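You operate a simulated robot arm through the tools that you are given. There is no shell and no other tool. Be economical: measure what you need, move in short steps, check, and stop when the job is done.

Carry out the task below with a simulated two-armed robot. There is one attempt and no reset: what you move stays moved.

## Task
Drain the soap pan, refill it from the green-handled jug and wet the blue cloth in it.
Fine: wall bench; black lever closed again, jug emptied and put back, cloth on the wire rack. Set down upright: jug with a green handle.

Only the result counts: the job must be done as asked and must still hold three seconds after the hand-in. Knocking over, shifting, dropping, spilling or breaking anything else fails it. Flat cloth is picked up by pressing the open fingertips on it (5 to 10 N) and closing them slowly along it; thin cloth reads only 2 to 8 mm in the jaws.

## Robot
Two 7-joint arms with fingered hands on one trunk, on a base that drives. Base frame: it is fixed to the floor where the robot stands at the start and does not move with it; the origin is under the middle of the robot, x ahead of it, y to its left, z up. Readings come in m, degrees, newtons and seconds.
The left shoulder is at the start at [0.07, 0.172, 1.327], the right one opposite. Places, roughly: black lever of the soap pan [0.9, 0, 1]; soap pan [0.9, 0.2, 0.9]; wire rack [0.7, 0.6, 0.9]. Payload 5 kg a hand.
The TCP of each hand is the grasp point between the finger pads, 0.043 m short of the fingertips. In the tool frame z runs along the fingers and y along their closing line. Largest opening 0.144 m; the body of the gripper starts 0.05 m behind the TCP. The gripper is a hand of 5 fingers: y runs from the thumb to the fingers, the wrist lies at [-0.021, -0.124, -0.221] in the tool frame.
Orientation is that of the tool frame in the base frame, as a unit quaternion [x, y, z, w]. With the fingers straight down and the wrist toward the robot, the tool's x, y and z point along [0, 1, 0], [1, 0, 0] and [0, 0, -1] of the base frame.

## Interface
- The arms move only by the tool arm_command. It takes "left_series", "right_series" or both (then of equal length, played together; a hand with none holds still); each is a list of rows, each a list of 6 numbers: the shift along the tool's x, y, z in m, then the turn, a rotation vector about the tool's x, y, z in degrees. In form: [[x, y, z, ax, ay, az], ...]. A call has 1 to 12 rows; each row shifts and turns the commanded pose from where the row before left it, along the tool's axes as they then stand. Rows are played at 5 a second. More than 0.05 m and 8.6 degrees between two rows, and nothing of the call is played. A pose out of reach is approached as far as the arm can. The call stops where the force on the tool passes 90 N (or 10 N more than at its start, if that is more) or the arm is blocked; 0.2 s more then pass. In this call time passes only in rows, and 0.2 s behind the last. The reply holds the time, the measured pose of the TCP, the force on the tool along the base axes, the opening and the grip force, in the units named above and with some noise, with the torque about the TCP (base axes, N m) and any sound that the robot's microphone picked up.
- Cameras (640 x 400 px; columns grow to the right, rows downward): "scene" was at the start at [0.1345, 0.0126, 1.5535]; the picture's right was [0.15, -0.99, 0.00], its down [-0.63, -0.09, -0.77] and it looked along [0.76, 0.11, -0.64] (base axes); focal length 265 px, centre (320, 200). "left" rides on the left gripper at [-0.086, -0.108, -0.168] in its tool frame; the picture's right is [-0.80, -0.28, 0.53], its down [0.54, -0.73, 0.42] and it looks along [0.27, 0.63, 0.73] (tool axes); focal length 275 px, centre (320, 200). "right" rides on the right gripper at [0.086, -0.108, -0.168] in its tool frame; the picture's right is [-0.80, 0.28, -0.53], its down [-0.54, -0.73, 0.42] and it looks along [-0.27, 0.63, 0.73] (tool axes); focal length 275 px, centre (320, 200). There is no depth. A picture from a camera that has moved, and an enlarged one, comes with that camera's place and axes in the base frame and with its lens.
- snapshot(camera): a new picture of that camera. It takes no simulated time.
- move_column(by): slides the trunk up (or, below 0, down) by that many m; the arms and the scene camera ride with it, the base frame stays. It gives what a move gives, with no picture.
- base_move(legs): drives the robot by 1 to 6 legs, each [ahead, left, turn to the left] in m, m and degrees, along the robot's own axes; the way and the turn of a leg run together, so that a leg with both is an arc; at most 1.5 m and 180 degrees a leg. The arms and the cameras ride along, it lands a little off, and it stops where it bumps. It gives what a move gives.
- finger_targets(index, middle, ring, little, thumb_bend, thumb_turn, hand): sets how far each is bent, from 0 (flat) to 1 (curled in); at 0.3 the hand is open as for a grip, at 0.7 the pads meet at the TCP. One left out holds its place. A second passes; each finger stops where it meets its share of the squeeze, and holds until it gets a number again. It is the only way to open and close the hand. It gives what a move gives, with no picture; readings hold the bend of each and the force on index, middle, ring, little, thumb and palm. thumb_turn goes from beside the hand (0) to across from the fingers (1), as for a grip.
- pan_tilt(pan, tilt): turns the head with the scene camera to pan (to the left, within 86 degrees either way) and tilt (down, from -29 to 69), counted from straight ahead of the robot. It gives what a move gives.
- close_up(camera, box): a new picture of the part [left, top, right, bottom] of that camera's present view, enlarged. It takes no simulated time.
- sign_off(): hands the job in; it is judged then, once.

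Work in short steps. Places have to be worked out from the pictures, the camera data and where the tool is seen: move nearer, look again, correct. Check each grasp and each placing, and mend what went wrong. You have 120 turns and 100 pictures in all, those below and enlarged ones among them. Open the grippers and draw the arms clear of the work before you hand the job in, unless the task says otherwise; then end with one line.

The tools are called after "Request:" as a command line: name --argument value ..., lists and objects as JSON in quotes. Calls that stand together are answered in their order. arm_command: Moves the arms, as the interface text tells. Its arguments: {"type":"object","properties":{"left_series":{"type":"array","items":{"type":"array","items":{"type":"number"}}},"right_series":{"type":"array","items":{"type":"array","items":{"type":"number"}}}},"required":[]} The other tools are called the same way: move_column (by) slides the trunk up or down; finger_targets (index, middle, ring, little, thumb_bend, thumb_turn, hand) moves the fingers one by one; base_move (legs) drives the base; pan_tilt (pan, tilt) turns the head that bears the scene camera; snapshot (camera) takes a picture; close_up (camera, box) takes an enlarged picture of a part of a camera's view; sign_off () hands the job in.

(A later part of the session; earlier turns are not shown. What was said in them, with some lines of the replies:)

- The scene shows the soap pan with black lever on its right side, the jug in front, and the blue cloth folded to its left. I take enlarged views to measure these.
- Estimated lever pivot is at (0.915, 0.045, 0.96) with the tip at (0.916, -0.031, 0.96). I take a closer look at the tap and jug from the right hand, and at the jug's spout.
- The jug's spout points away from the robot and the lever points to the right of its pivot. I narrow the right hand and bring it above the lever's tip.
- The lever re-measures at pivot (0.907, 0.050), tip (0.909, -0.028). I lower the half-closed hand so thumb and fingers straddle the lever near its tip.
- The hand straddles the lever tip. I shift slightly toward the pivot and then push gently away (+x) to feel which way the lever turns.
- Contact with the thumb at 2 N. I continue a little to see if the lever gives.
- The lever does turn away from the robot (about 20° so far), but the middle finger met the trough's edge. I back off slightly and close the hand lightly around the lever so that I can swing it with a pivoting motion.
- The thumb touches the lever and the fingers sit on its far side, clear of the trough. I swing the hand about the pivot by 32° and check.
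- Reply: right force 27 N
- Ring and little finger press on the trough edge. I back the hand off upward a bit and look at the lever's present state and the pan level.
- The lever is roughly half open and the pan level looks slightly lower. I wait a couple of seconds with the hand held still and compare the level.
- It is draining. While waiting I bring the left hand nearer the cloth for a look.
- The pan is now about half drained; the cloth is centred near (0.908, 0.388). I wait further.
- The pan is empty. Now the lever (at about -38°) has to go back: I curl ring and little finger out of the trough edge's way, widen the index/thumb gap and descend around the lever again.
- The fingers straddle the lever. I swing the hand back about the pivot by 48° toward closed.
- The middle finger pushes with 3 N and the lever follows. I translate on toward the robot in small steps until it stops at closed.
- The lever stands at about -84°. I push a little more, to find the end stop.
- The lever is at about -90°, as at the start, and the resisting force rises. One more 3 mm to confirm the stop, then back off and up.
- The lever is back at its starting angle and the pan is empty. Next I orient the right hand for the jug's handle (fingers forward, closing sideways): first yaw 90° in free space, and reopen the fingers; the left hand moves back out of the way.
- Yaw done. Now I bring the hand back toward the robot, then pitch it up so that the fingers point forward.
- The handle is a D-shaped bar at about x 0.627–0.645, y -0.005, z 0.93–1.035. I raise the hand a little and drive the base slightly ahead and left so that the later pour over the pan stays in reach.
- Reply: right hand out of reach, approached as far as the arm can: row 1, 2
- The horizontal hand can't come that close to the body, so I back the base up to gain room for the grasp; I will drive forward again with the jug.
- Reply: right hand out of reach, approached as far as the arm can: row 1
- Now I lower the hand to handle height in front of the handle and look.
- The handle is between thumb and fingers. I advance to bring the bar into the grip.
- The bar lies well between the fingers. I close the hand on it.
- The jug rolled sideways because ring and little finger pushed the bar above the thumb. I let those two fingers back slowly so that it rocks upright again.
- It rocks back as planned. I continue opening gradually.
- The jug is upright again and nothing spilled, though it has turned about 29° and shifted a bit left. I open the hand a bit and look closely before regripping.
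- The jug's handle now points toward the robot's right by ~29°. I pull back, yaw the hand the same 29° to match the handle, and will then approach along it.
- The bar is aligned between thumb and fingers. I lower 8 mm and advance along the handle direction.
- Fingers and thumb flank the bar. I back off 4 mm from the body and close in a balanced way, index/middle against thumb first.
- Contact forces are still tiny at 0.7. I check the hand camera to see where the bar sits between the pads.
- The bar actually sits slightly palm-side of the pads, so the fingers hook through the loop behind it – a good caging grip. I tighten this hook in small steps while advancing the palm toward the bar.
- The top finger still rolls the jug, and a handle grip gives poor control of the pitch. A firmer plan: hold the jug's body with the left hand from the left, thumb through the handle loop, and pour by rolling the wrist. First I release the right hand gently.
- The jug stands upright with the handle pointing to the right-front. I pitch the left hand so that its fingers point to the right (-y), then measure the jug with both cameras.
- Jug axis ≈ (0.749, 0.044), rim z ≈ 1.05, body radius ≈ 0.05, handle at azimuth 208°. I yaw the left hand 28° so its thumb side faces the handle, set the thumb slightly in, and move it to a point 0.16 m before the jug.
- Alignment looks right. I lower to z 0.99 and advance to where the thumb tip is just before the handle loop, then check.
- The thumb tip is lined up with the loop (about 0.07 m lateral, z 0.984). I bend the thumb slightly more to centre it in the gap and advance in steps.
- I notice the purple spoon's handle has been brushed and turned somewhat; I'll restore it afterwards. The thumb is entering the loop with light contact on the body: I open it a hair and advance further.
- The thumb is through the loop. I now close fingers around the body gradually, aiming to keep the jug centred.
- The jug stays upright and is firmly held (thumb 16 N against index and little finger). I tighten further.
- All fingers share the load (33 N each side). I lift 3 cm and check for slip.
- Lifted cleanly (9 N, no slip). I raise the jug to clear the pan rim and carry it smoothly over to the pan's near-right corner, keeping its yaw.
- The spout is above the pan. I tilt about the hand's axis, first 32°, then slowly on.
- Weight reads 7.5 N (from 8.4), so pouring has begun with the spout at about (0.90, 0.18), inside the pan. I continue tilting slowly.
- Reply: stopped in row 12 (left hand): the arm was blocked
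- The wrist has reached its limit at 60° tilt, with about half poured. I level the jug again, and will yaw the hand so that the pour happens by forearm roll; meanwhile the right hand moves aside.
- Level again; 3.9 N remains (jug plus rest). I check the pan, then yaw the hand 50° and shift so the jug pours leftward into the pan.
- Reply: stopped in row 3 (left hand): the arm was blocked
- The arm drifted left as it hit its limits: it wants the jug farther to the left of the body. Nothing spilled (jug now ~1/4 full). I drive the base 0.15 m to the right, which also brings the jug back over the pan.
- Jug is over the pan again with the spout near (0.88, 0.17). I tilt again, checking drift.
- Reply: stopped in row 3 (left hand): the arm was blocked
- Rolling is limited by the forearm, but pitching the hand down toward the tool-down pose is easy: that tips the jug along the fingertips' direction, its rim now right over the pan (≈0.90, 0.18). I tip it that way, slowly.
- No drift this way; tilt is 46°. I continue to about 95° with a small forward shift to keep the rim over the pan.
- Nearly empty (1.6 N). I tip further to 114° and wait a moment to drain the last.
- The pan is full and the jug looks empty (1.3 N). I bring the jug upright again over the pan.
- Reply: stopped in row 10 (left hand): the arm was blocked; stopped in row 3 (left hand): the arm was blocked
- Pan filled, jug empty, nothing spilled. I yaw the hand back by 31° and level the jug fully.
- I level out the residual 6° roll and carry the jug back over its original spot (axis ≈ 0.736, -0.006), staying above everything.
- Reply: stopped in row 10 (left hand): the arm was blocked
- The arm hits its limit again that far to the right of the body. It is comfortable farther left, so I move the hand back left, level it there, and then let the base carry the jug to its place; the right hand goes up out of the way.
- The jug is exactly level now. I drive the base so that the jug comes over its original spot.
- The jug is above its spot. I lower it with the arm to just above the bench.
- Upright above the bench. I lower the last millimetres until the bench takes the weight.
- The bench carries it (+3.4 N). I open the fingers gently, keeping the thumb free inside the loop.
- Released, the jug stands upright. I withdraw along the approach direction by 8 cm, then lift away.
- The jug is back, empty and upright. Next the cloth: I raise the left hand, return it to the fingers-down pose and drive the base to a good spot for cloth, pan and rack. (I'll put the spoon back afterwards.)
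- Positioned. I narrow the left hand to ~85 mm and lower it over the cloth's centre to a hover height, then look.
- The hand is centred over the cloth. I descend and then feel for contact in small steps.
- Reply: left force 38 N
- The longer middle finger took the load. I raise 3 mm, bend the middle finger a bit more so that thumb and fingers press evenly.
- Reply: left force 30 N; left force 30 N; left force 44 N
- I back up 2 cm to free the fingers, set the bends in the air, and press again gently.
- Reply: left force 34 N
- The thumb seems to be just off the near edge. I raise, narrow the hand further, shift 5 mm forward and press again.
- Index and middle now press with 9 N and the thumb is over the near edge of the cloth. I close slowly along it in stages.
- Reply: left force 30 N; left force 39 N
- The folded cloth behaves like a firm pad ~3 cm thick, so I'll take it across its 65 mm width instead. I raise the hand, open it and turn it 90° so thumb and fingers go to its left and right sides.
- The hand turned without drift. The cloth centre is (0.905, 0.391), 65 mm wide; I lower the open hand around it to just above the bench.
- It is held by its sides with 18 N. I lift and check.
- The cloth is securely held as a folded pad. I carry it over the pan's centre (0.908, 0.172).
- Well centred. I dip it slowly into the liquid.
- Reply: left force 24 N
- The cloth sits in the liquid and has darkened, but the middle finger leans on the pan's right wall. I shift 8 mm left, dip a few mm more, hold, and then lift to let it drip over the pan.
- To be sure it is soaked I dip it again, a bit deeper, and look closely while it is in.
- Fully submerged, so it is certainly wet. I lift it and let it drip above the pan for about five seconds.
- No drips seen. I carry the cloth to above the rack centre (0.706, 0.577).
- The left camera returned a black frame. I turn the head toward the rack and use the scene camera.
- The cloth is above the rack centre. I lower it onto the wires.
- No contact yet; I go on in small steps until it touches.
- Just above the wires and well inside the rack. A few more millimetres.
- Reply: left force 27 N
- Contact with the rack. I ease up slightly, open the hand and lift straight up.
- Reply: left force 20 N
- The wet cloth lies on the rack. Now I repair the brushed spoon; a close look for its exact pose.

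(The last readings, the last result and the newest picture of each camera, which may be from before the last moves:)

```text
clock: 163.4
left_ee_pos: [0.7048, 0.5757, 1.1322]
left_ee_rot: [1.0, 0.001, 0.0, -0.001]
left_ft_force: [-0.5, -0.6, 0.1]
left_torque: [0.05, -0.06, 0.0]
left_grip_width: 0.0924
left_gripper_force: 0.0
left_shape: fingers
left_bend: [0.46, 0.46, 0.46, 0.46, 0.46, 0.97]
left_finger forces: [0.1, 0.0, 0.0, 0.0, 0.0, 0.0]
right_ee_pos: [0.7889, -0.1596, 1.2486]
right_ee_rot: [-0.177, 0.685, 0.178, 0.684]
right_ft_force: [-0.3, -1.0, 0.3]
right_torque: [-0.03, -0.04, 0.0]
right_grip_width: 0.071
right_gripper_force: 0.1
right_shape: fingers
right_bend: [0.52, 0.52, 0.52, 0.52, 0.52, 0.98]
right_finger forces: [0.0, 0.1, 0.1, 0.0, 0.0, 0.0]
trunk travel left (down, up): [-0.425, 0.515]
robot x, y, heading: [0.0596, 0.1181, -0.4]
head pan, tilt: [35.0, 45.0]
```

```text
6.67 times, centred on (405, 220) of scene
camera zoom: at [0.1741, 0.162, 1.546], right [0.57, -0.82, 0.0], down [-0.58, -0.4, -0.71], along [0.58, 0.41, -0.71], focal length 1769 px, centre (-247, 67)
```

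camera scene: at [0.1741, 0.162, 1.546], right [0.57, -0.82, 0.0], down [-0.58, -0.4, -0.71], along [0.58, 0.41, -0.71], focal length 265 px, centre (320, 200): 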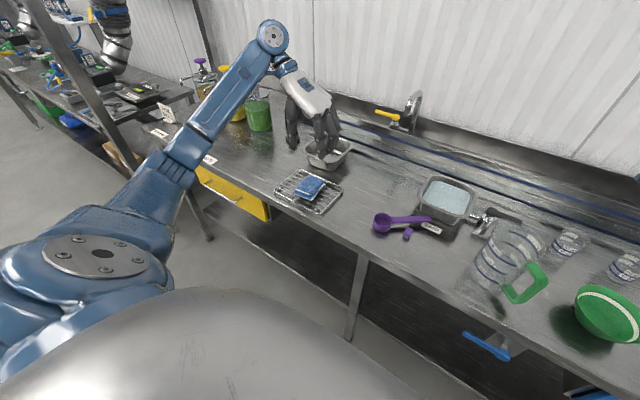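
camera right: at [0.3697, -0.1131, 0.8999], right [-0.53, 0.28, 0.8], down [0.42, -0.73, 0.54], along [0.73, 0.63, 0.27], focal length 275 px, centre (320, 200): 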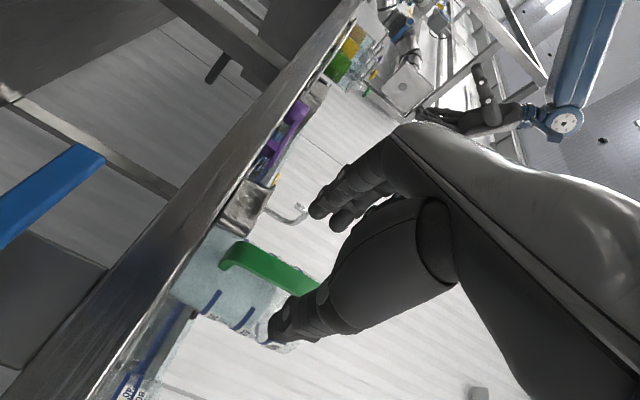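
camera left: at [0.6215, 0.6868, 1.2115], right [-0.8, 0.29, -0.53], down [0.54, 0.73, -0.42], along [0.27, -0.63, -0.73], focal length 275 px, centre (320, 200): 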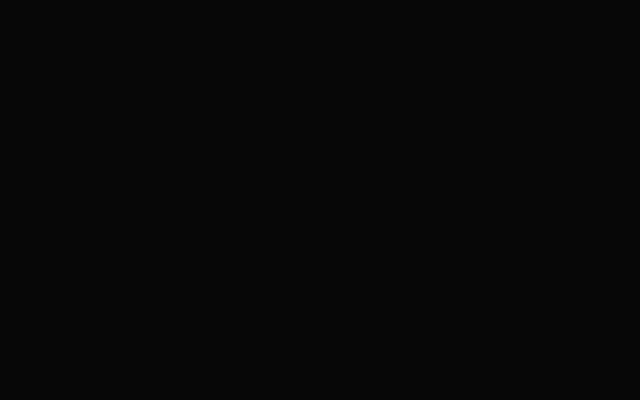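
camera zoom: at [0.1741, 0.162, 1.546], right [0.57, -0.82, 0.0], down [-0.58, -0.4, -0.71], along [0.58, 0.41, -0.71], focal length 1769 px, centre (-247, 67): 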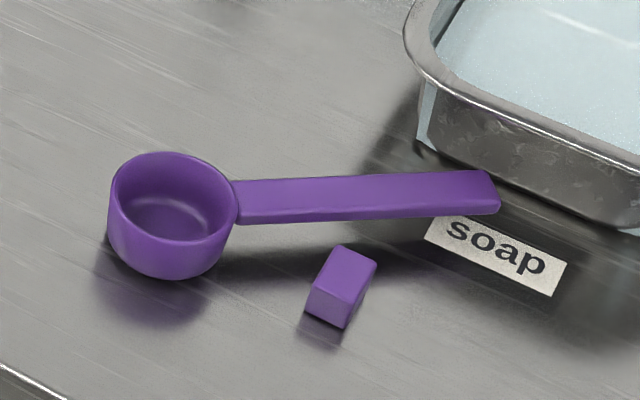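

The spoon's cup is at (0.714, 0.312), handle azimuth -52°; originally cup ≈ (0.728, 0.344), azimuth ≈ -87°, handle above the little block. I'll take it by its cup: first turn the hand so it closes across the handle direction and move above the cup.

Request:
arm_command --left_series '[[0, 0, 0, 0, 0, -8], [0, 0, 0, 0, 0, -8], [0, 0, 0, 0, 0, -8], [0, 0, 0, 0, 0, -8], [0, 0, 0, 0, 0, -8], [0, 0, 0, 0, 0, -8], [0, 0, 0, 0, 0, -8], [0, 0, 0, 0, 0, -8], [0, 0, 0, 0, 0, -8], [0, 0, 0, 0, 0, -8], [0, 0, 0, 0, 0, -8], [0, 0, 0, 0, 0, -8]]'

Request:
arm_command --left_series '[[0, 0, 0, 0, 0, -8], [0, 0, 0, 0, 0, -8], [0, 0, 0, 0, 0, -8], [0, 0, 0, 0, 0, -8], [-0.0357, -0.0259, 0, 0, 0, 0], [-0.0357, -0.0259, 0, 0, 0, 0], [-0.0357, -0.0259, 0, 0, 0, 0], [-0.0357, -0.0259, 0, 0, 0, 0], [-0.0357, -0.0259, 0, 0, 0, 0], [-0.0357, -0.0259, 0, 0, 0, 0]]'

```text
clock: 166.0
left_ee_pos: [0.7067, 0.5759, 1.1319]
left_ee_rot: [0.668, 0.744, 0.001, 0.0]
left_ft_force: [0.3, 0.2, 0.1]
left_torque: [-0.01, 0.01, 0.0]
left_grip_width: 0.0925
left_gripper_force: 0.1
left_shape: fingers
left_bend: [0.46, 0.46, 0.46, 0.46, 0.46, 0.97]
left_finger forces: [0.1, 0.0, 0.0, 0.0, 0.0, 0.0]
right_ee_pos: [0.7887, -0.1595, 1.2475]
right_ee_rot: [-0.178, 0.684, 0.178, 0.684]
right_ft_force: [1.0, 0.0, 0.1]
right_torque: [0.02, -0.01, 0.02]
right_grip_width: 0.0712
right_gripper_force: 0.1
right_shape: fingers
right_bend: [0.52, 0.52, 0.52, 0.52, 0.52, 0.98]
right_finger forces: [0.1, 0.1, 0.1, 0.1, 0.0, 0.1]
trunk travel left (down, up): [-0.425, 0.515]
robot x, y, heading: [0.0558, 0.1186, -0.1]
head pan, tilt: [35.0, 45.0]
```

```text
clock: 168.2
left_ee_pos: [0.7162, 0.3109, 1.1304]
left_ee_rot: [0.438, 0.899, 0.003, -0.003]
left_ft_force: [0.8, -0.5, -0.4]
left_torque: [0.05, 0.02, 0.0]
left_grip_width: 0.0929
left_gripper_force: 0.1
left_shape: fingers
left_bend: [0.46, 0.46, 0.46, 0.46, 0.46, 0.98]
left_finger forces: [0.0, 0.0, 0.0, 0.0, 0.0, 0.1]
right_ee_pos: [0.7903, -0.1604, 1.2477]
right_ee_rot: [-0.177, 0.685, 0.179, 0.684]
right_ft_force: [0.9, -0.9, -0.6]
right_torque: [0.02, 0.0, 0.08]
right_grip_width: 0.0713
right_gripper_force: 0.0
right_shape: fingers
right_bend: [0.52, 0.52, 0.52, 0.52, 0.52, 0.98]
right_finger forces: [0.0, 0.0, 0.0, 0.0, 0.1, 0.1]
trunk travel left (down, up): [-0.425, 0.515]
robot x, y, heading: [0.0556, 0.1131, -0.0]
head pan, tilt: [35.0, 45.0]
```

Hand yaw is right. I lower to just above the cup rim and check the alignment.

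Request:
arm_command --left_series '[[0, 0, 0.045, 0, 0, 0], [0, 0, 0.045, 0, 0, 0], [0, 0, 0.04, 0, 0, 0]]'

Request:
close_up --camera "scene" --box '[350, 170, 450, 245]'

```text
clock: 169.0
left_ee_pos: [0.7144, 0.3127, 1.0008]
left_ee_rot: [0.438, 0.899, -0.001, 0.0]
left_ft_force: [0.1, 0.5, 1.1]
left_torque: [-0.03, -0.01, -0.03]
left_grip_width: 0.0926
left_gripper_force: 0.1
left_shape: fingers
left_bend: [0.46, 0.46, 0.46, 0.46, 0.46, 0.98]
left_finger forces: [0.0, 0.1, 0.0, 0.1, 0.1, 0.0]
right_ee_pos: [0.7899, -0.1589, 1.2478]
right_ee_rot: [-0.178, 0.684, 0.178, 0.684]
right_ft_force: [-0.2, 0.6, 0.6]
right_torque: [0.0, 0.01, 0.0]
right_grip_width: 0.0714
right_gripper_force: 0.1
right_shape: fingers
right_bend: [0.52, 0.52, 0.52, 0.52, 0.52, 0.98]
right_finger forces: [0.0, 0.0, 0.0, 0.0, 0.1, 0.1]
trunk travel left (down, up): [-0.425, 0.515]
robot x, y, heading: [0.0606, 0.1187, -0.1]
head pan, tilt: [35.0, 45.0]
```

```text
5.33 times, centred on (400, 208) of scene
camera zoom: at [0.1747, 0.1638, 1.5462], right [0.57, -0.82, 0.0], down [-0.58, -0.41, -0.71], along [0.58, 0.4, -0.71], focal length 1415 px, centre (-107, 160)
```

zoom: 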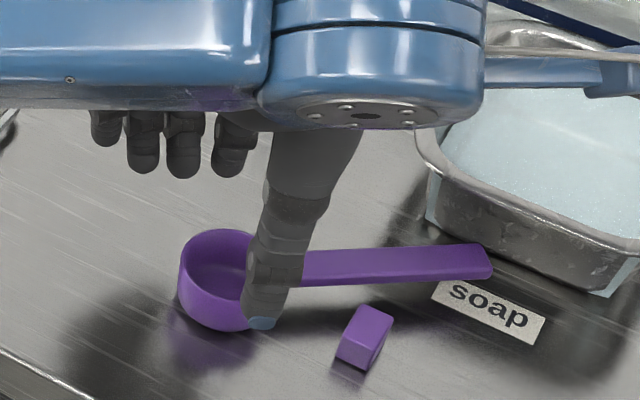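

The thumb, index and middle oppose each other across the cup; ring and little stay open. I lower the rest and close those three.

Request:
arm_command --left_series '[[0, 0, 0.025, 0, 0, 0], [0, 0, 0.016, 0, 0, 0], [0, 0, 0.005, 0, 0, 0]]'

Request:
finger_targets --hand "left" --index 0.54 --middle 0.54 --ring 0.4 --little 0.4 --thumb_bend 0.54

Request:
finger_targets --hand "left" --index 0.6 --middle 0.6 --thumb_bend 0.6

```text
clock: 169.8
left_ee_pos: [0.7146, 0.3122, 0.9547]
left_ee_rot: [0.439, 0.899, 0.001, -0.001]
left_ft_force: [-0.1, -0.2, 0.6]
left_torque: [0.04, -0.01, 0.01]
left_grip_width: 0.0926
left_gripper_force: 0.1
left_shape: fingers
left_bend: [0.46, 0.46, 0.46, 0.46, 0.46, 0.98]
left_finger forces: [0.1, 0.0, 0.0, 0.1, 0.0, 0.1]
right_ee_pos: [0.79, -0.1592, 1.2471]
right_ee_rot: [-0.178, 0.684, 0.178, 0.685]
right_ft_force: [0.2, 0.4, 1.4]
right_torque: [-0.03, 0.0, 0.01]
right_grip_width: 0.0711
right_gripper_force: 0.0
right_shape: fingers
right_bend: [0.52, 0.52, 0.52, 0.52, 0.52, 0.98]
right_finger forces: [0.1, 0.1, 0.0, 0.0, 0.0, 0.1]
trunk travel left (down, up): [-0.425, 0.515]
robot x, y, heading: [0.0573, 0.1162, 0.2]
head pan, tilt: [35.0, 45.0]
```

```text
clock: 170.8
left_ee_pos: [0.7143, 0.3112, 0.9559]
left_ee_rot: [0.438, 0.899, 0.0, -0.001]
left_ft_force: [-0.6, 1.1, -0.5]
left_torque: [0.01, 0.0, 0.03]
left_grip_width: 0.0647
left_gripper_force: 0.0
left_shape: fingers
left_bend: [0.54, 0.54, 0.4, 0.4, 0.54, 0.98]
left_finger forces: [0.0, 0.0, 0.0, 0.0, 0.1, 0.1]
right_ee_pos: [0.7893, -0.1596, 1.2493]
right_ee_rot: [-0.178, 0.685, 0.178, 0.684]
right_ft_force: [0.0, -0.3, 0.4]
right_torque: [0.04, 0.0, 0.01]
right_grip_width: 0.0713
right_gripper_force: 0.0
right_shape: fingers
right_bend: [0.52, 0.52, 0.52, 0.52, 0.52, 0.98]
right_finger forces: [0.0, 0.0, 0.1, 0.0, 0.1, 0.0]
trunk travel left (down, up): [-0.425, 0.515]
robot x, y, heading: [0.0561, 0.1141, -0.1]
head pan, tilt: [35.0, 45.0]
```

```text
clock: 171.8
left_ee_pos: [0.7142, 0.3135, 0.9551]
left_ee_rot: [0.438, 0.899, 0.0, -0.001]
left_ft_force: [0.0, 1.0, 0.4]
left_torque: [-0.02, 0.0, 0.02]
left_grip_width: 0.0539
left_gripper_force: 4.4
left_shape: fingers
left_bend: [0.57, 0.6, 0.4, 0.4, 0.57, 0.97]
left_finger forces: [4.1, 0.1, 0.1, 0.0, 4.0, 0.0]
right_ee_pos: [0.7901, -0.1594, 1.2481]
right_ee_rot: [-0.178, 0.684, 0.178, 0.684]
right_ft_force: [0.0, 0.3, -0.6]
right_torque: [0.0, 0.0, 0.0]
right_grip_width: 0.0711
right_gripper_force: 0.1
right_shape: fingers
right_bend: [0.52, 0.52, 0.52, 0.52, 0.52, 0.98]
right_finger forces: [0.1, 0.1, 0.1, 0.0, 0.0, 0.0]
trunk travel left (down, up): [-0.425, 0.515]
robot x, y, heading: [0.0563, 0.116, 0.2]
head pan, tilt: [35.0, 45.0]
```

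Index and thumb hold the cup. I tighten a bit, including the middle finger, and lift 15 mm.

Request:
finger_targets --hand "left" --index 0.64 --middle 0.68 --thumb_bend 0.65

Request:
arm_command --left_series '[[0, 0, -0.004, 0, 0, 0], [0, 0, -0.006, 0, 0, 0], [0, 0, -0.008, 0, 0, 0]]'

Request:
close_up --camera "scene" --box '[350, 170, 450, 245]'

```text
clock: 172.8
left_ee_pos: [0.7154, 0.3133, 0.9553]
left_ee_rot: [0.438, 0.899, 0.0, -0.001]
left_ft_force: [0.4, 0.2, -0.1]
left_torque: [-0.02, 0.0, -0.01]
left_grip_width: 0.0527
left_gripper_force: 12.4
left_shape: fingers
left_bend: [0.58, 0.64, 0.4, 0.4, 0.58, 0.97]
left_finger forces: [7.5, 4.9, 0.0, 0.1, 12.5, 0.0]
right_ee_pos: [0.7899, -0.1595, 1.2481]
right_ee_rot: [-0.178, 0.685, 0.177, 0.684]
right_ft_force: [0.4, 0.9, -0.4]
right_torque: [-0.05, 0.0, 0.0]
right_grip_width: 0.0711
right_gripper_force: 0.1
right_shape: fingers
right_bend: [0.52, 0.52, 0.52, 0.52, 0.52, 0.98]
right_finger forces: [0.0, 0.0, 0.1, 0.1, 0.1, 0.0]
trunk travel left (down, up): [-0.425, 0.515]
robot x, y, heading: [0.0587, 0.1171, 0.2]
head pan, tilt: [35.0, 45.0]
```

```text
clock: 173.6
left_ee_pos: [0.716, 0.3117, 0.9733]
left_ee_rot: [0.439, 0.899, 0.001, -0.001]
left_ft_force: [-0.1, -0.3, -1.6]
left_torque: [0.01, -0.03, 0.0]
left_grip_width: 0.0525
left_gripper_force: 12.8
left_shape: fingers
left_bend: [0.58, 0.64, 0.4, 0.4, 0.58, 0.97]
left_finger forces: [7.4, 5.0, 0.1, 0.0, 12.6, 0.0]
right_ee_pos: [0.7899, -0.1594, 1.2469]
right_ee_rot: [-0.178, 0.684, 0.178, 0.685]
right_ft_force: [-0.5, -0.7, 1.2]
right_torque: [-0.01, 0.02, 0.01]
right_grip_width: 0.0714
right_gripper_force: 0.0
right_shape: fingers
right_bend: [0.52, 0.52, 0.52, 0.52, 0.52, 0.98]
right_finger forces: [0.0, 0.1, 0.1, 0.0, 0.1, 0.0]
trunk travel left (down, up): [-0.425, 0.515]
robot x, y, heading: [0.0622, 0.1173, 0.2]
head pan, tilt: [35.0, 45.0]
```

```text
5.33 times, centred on (400, 208) of scene
camera zoom: at [0.1747, 0.1629, 1.546], right [0.57, -0.82, 0.0], down [-0.58, -0.41, -0.71], along [0.58, 0.41, -0.71], focal length 1415 px, centre (-107, 160)
```

zoom: 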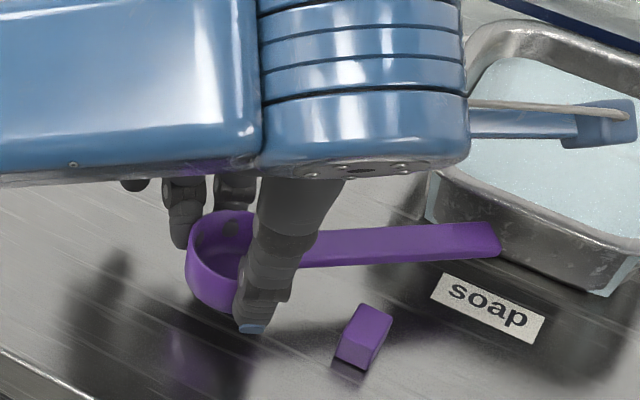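

Lifted level, 15 mm clear. I turn the spoon 35° clockwise, move it to its original position and lower it.

Request:
arm_command --left_series '[[0, 0, 0, 0, 0, 7], [0, 0, 0, 0, 0, 7], [0, 0, 0, 0, 0, 7], [0, 0, 0, 0, 0, 7], [0, 0, 0, 0, 0, 7], [0.016, 0.0073, 0, 0, 0, 0], [0.016, 0.0073, 0, 0, 0, 0], [0, 0, 0.005, 0, 0, 0]]'

Request:
close_up --camera "scene" --box '[350, 170, 450, 245]'

```text
clock: 175.4
left_ee_pos: [0.7283, 0.3445, 0.9679]
left_ee_rot: [0.688, 0.725, 0.001, -0.001]
left_ft_force: [-0.5, 0.5, 0.2]
left_torque: [0.01, 0.0, -0.02]
left_grip_width: 0.0527
left_gripper_force: 11.9
left_shape: fingers
left_bend: [0.58, 0.64, 0.4, 0.4, 0.58, 0.97]
left_finger forces: [7.4, 5.0, 0.0, 0.0, 12.5, 0.0]
right_ee_pos: [0.7897, -0.1586, 1.2481]
right_ee_rot: [-0.178, 0.684, 0.178, 0.685]
right_ft_force: [-0.2, -0.9, -0.6]
right_torque: [0.02, 0.01, 0.01]
right_grip_width: 0.0713
right_gripper_force: 0.1
right_shape: fingers
right_bend: [0.52, 0.52, 0.52, 0.52, 0.52, 0.98]
right_finger forces: [0.0, 0.0, 0.0, 0.0, 0.1, 0.0]
trunk travel left (down, up): [-0.425, 0.515]
robot x, y, heading: [0.0534, 0.115, -0.1]
head pan, tilt: [35.0, 45.0]
```

```text
5.33 times, centred on (400, 208) of scene
camera zoom: at [0.1748, 0.1624, 1.546], right [0.57, -0.82, 0.0], down [-0.58, -0.41, -0.71], along [0.58, 0.41, -0.71], focal length 1415 px, centre (-107, 160)
```

zoom: 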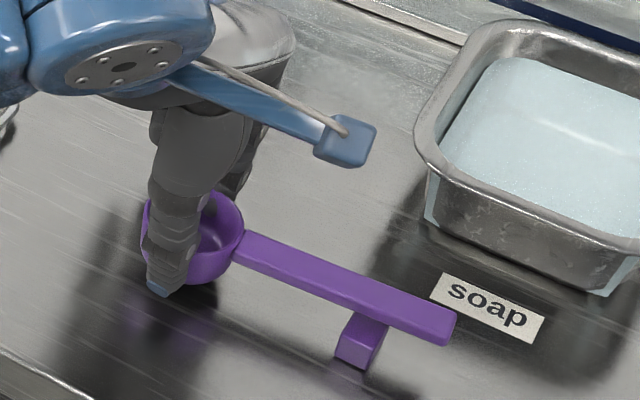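

The handle is over the block just as at the start. I lower the last 12 mm and release.

Request:
arm_command --left_series '[[0, 0, 0.007, 0, 0, 0], [0, 0, 0.004, 0, 0, 0], [0, 0, 0.0015, 0, 0, 0]]'

Request:
finger_targets --hand "left" --index 0.56 --middle 0.58 --thumb_bend 0.56

Request:
finger_targets --hand "left" --index 0.44 --middle 0.44 --thumb_bend 0.44

Request:
arm_command --left_series '[[0, 0, -0.03, 0, 0, 0], [0, 0, -0.045, 0, 0, 0], [0, 0, -0.045, 0, 0, 0], [0, 0, -0.045, 0, 0, 0], [0.04, -0.02, -0.02, 0, 0, 0], [0.04, -0.02, -0.02, 0, 0, 0], [0.04, -0.02, -0.02, 0, 0, 0]]'

Request:
pan_tilt --pan 20 --tilt 42

Request:
snapshot --camera "scene"

```text
clock: 176.2
left_ee_pos: [0.7288, 0.3447, 0.9561]
left_ee_rot: [0.689, 0.725, -0.001, -0.001]
left_ft_force: [0.4, 0.3, 0.1]
left_torque: [-0.02, 0.04, -0.02]
left_grip_width: 0.0524
left_gripper_force: 12.1
left_shape: fingers
left_bend: [0.58, 0.64, 0.4, 0.4, 0.58, 0.97]
left_finger forces: [7.5, 4.9, 0.1, 0.0, 12.4, 0.0]
right_ee_pos: [0.7886, -0.1587, 1.2485]
right_ee_rot: [-0.178, 0.685, 0.177, 0.684]
right_ft_force: [1.0, -0.1, -0.4]
right_torque: [-0.01, -0.02, 0.0]
right_grip_width: 0.071
right_gripper_force: 0.0
right_shape: fingers
right_bend: [0.52, 0.52, 0.52, 0.52, 0.52, 0.98]
right_finger forces: [0.0, 0.1, 0.1, 0.0, 0.0, 0.1]
trunk travel left (down, up): [-0.425, 0.515]
robot x, y, heading: [0.0559, 0.1171, 0.1]
head pan, tilt: [35.0, 45.0]
```

```text
clock: 177.2
left_ee_pos: [0.7282, 0.3453, 0.9556]
left_ee_rot: [0.688, 0.725, 0.001, 0.0]
left_ft_force: [-0.8, -0.4, -0.1]
left_torque: [-0.02, 0.01, -0.03]
left_grip_width: 0.0576
left_gripper_force: 0.3
left_shape: fingers
left_bend: [0.56, 0.57, 0.4, 0.4, 0.56, 0.97]
left_finger forces: [0.3, 0.1, 0.0, 0.0, 0.2, 0.0]
right_ee_pos: [0.7895, -0.1604, 1.2484]
right_ee_rot: [-0.178, 0.684, 0.178, 0.684]
right_ft_force: [0.8, -0.3, 0.0]
right_torque: [-0.01, 0.0, 0.03]
right_grip_width: 0.0713
right_gripper_force: 0.0
right_shape: fingers
right_bend: [0.52, 0.52, 0.52, 0.52, 0.52, 0.98]
right_finger forces: [0.1, 0.1, 0.0, 0.0, 0.0, 0.0]
trunk travel left (down, up): [-0.425, 0.515]
robot x, y, heading: [0.0609, 0.1161, -0.0]
head pan, tilt: [35.0, 45.0]
```

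```text
clock: 178.2
left_ee_pos: [0.7287, 0.3453, 0.9555]
left_ee_rot: [0.689, 0.725, 0.0, -0.001]
left_ft_force: [1.1, -0.7, -0.7]
left_torque: [-0.03, -0.01, 0.04]
left_grip_width: 0.0995
left_gripper_force: 0.0
left_shape: fingers
left_bend: [0.44, 0.44, 0.4, 0.4, 0.44, 0.97]
left_finger forces: [0.0, 0.0, 0.0, 0.0, 0.1, 0.0]
right_ee_pos: [0.7898, -0.1591, 1.2481]
right_ee_rot: [-0.177, 0.685, 0.177, 0.684]
right_ft_force: [0.7, 0.7, 0.5]
right_torque: [-0.01, 0.0, -0.01]
right_grip_width: 0.071
right_gripper_force: 0.0
right_shape: fingers
right_bend: [0.52, 0.52, 0.52, 0.52, 0.52, 0.98]
right_finger forces: [0.0, 0.1, 0.1, 0.1, 0.1, 0.0]
trunk travel left (down, up): [-0.425, 0.515]
robot x, y, heading: [0.0558, 0.1181, -0.1]
head pan, tilt: [35.0, 45.0]
```

```text
clock: 179.8
left_ee_pos: [0.6618, 0.4613, 1.1808]
left_ee_rot: [0.689, 0.725, 0.001, -0.002]
left_ft_force: [-0.6, 0.1, -0.1]
left_torque: [0.0, -0.04, -0.01]
left_grip_width: 0.0999
left_gripper_force: 0.0
left_shape: fingers
left_bend: [0.44, 0.44, 0.4, 0.4, 0.44, 0.98]
left_finger forces: [0.0, 0.0, 0.0, 0.1, 0.1, 0.0]
right_ee_pos: [0.7876, -0.1597, 1.2491]
right_ee_rot: [-0.178, 0.684, 0.177, 0.685]
right_ft_force: [-1.4, 0.0, 1.6]
right_torque: [-0.02, 0.0, 0.0]
right_grip_width: 0.0709
right_gripper_force: 0.0
right_shape: fingers
right_bend: [0.52, 0.52, 0.52, 0.52, 0.52, 0.98]
right_finger forces: [0.0, 0.1, 0.0, 0.1, 0.0, 0.0]
trunk travel left (down, up): [-0.425, 0.515]
robot x, y, heading: [0.0536, 0.1146, -0.4]
head pan, tilt: [35.0, 45.0]
```

```text
clock: 180.5
left_ee_pos: [0.6624, 0.4612, 1.1804]
left_ee_rot: [0.689, 0.725, 0.0, -0.001]
left_ft_force: [0.1, -0.3, -0.4]
left_torque: [0.02, -0.03, 0.03]
left_grip_width: 0.0998
left_gripper_force: 0.1
left_shape: fingers
left_bend: [0.44, 0.44, 0.4, 0.4, 0.44, 0.98]
left_finger forces: [0.0, 0.0, 0.1, 0.0, 0.0, 0.0]
right_ee_pos: [0.7894, -0.1594, 1.2476]
right_ee_rot: [-0.177, 0.684, 0.178, 0.685]
right_ft_force: [-0.1, 0.7, -0.5]
right_torque: [0.02, -0.01, 0.01]
right_grip_width: 0.0714
right_gripper_force: 0.2
right_shape: fingers
right_bend: [0.52, 0.52, 0.52, 0.52, 0.52, 0.98]
right_finger forces: [0.1, 0.0, 0.0, 0.1, 0.1, 0.1]
trunk travel left (down, up): [-0.425, 0.515]
robot x, y, heading: [0.0615, 0.1148, -0.1]
head pan, tilt: [20.0, 42.0]
```

```text
1 pictures are left
camera scene: at [0.1869, 0.1447, 1.5503], right [0.34, -0.94, 0.0], down [-0.63, -0.23, -0.74], along [0.7, 0.25, -0.67], focal length 265 px, centre (320, 200)
```

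scene: 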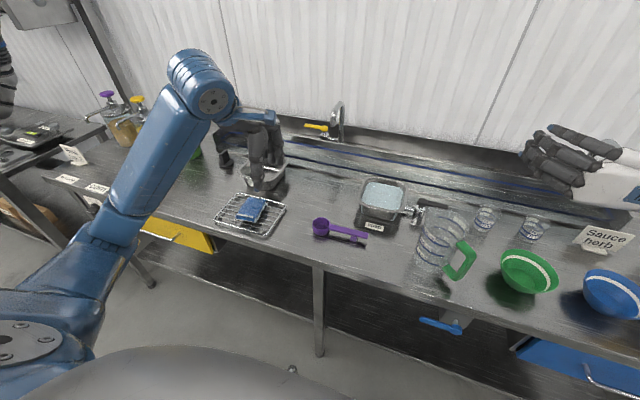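

Everything is in place: cloth on the rack, spoon restored, jug upright, pan filled. I open both hands, raise the left arm and take a last look at the pan and lever.

Request:
finger_targets --hand "left" --index 0.3 --middle 0.3 --ring 0.3 --little 0.3 --thumb_bend 0.3

Request:
finger_targets --hand "right" --index 0.3 --middle 0.3 --ring 0.3 --little 0.3 --thumb_bend 0.3

Request:
arm_command --left_series '[[0, 0, -0.04, 0, 0, 0], [0, 0, -0.04, 0, 0, 0], [0, 0, -0.04, 0, 0, 0]]'

Request:
close_up --camera "scene" --box '[300, 160, 500, 290]'

```text
clock: 181.5
left_ee_pos: [0.6623, 0.4608, 1.1812]
left_ee_rot: [0.689, 0.725, 0.001, 0.0]
left_ft_force: [-1.1, -0.5, -0.1]
left_torque: [-0.01, 0.01, 0.0]
left_grip_width: 0.149
left_gripper_force: 0.0
left_shape: fingers
left_bend: [0.3, 0.3, 0.3, 0.3, 0.3, 0.98]
left_finger forces: [0.0, 0.1, 0.0, 0.0, 0.0, 0.0]
right_ee_pos: [0.789, -0.1591, 1.2479]
right_ee_rot: [-0.178, 0.685, 0.177, 0.684]
right_ft_force: [0.8, 0.0, 0.8]
right_torque: [-0.01, -0.01, 0.0]
right_grip_width: 0.0717
right_gripper_force: 0.0
right_shape: fingers
right_bend: [0.52, 0.52, 0.52, 0.52, 0.52, 0.98]
right_finger forces: [0.0, 0.0, 0.1, 0.0, 0.0, 0.0]
trunk travel left (down, up): [-0.425, 0.515]
robot x, y, heading: [0.0601, 0.1166, 0.0]
head pan, tilt: [20.0, 42.0]
```

```text
clock: 182.5
left_ee_pos: [0.6617, 0.4618, 1.1814]
left_ee_rot: [0.689, 0.725, 0.0, -0.001]
left_ft_force: [0.2, -1.0, -0.6]
left_torque: [0.02, -0.03, -0.05]
left_grip_width: 0.1491
left_gripper_force: 0.2
left_shape: fingers
left_bend: [0.3, 0.3, 0.3, 0.3, 0.3, 0.98]
left_finger forces: [0.1, 0.0, 0.1, 0.0, 0.0, 0.0]
right_ee_pos: [0.7892, -0.1591, 1.2479]
right_ee_rot: [-0.177, 0.685, 0.177, 0.685]
right_ft_force: [-0.6, -0.9, -0.9]
right_torque: [0.01, -0.02, 0.02]
right_grip_width: 0.1491
right_gripper_force: 0.0
right_shape: fingers
right_bend: [0.3, 0.3, 0.3, 0.3, 0.3, 0.98]
right_finger forces: [0.0, 0.1, 0.0, 0.0, 0.0, 0.0]
trunk travel left (down, up): [-0.425, 0.515]
robot x, y, heading: [0.0574, 0.1168, 0.0]
head pan, tilt: [20.0, 42.0]
```

```text
clock: 183.3
left_ee_pos: [0.6601, 0.4601, 1.3011]
left_ee_rot: [0.689, 0.725, 0.001, -0.001]
left_ft_force: [-0.2, 0.3, -0.2]
left_torque: [0.01, -0.03, -0.02]
left_grip_width: 0.1491
left_gripper_force: 0.0
left_shape: fingers
left_bend: [0.3, 0.3, 0.3, 0.3, 0.3, 0.98]
left_finger forces: [0.0, 0.0, 0.0, 0.1, 0.0, 0.0]
right_ee_pos: [0.7889, -0.1603, 1.2487]
right_ee_rot: [-0.178, 0.684, 0.177, 0.685]
right_ft_force: [-0.3, 0.0, -0.4]
right_torque: [0.01, 0.0, 0.01]
right_grip_width: 0.149
right_gripper_force: 0.2
right_shape: fingers
right_bend: [0.3, 0.3, 0.3, 0.3, 0.3, 0.98]
right_finger forces: [0.0, 0.1, 0.1, 0.0, 0.0, 0.0]
trunk travel left (down, up): [-0.425, 0.515]
robot x, y, heading: [0.0572, 0.1187, -0.0]
head pan, tilt: [20.0, 42.0]
```

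```text
3.08 times, centred on (400, 225) of scene
camera zoom: at [0.186, 0.1441, 1.5503], right [0.34, -0.94, 0.0], down [-0.63, -0.23, -0.74], along [0.7, 0.25, -0.67], focal length 816 px, centre (74, 123)
```

zoom: 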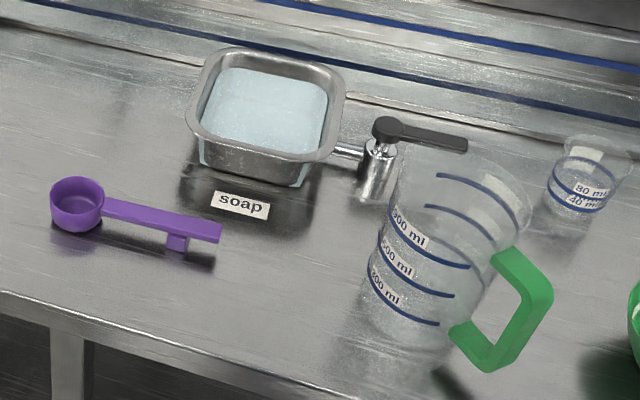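

The last view shows the lever closed, the pan filled, the jug empty and upright, and the spoon back over its block. I hand the job in.

Request:
sign_off

```text
The job is handed in.
```

I drained the pan, closed the black lever again and refilled the pan from the green-handled jug. The empty jug is upright at about its original spot, and the wet cloth is on the wire rack. I saw no spills, but my hand knocked the purple spoon out of place while I was reaching for the jug; I put it back to within a few millimetres by eye. The jug also tipped about 25° on my first grip without spilling, and its handle now points roughly 35° off its original direction.
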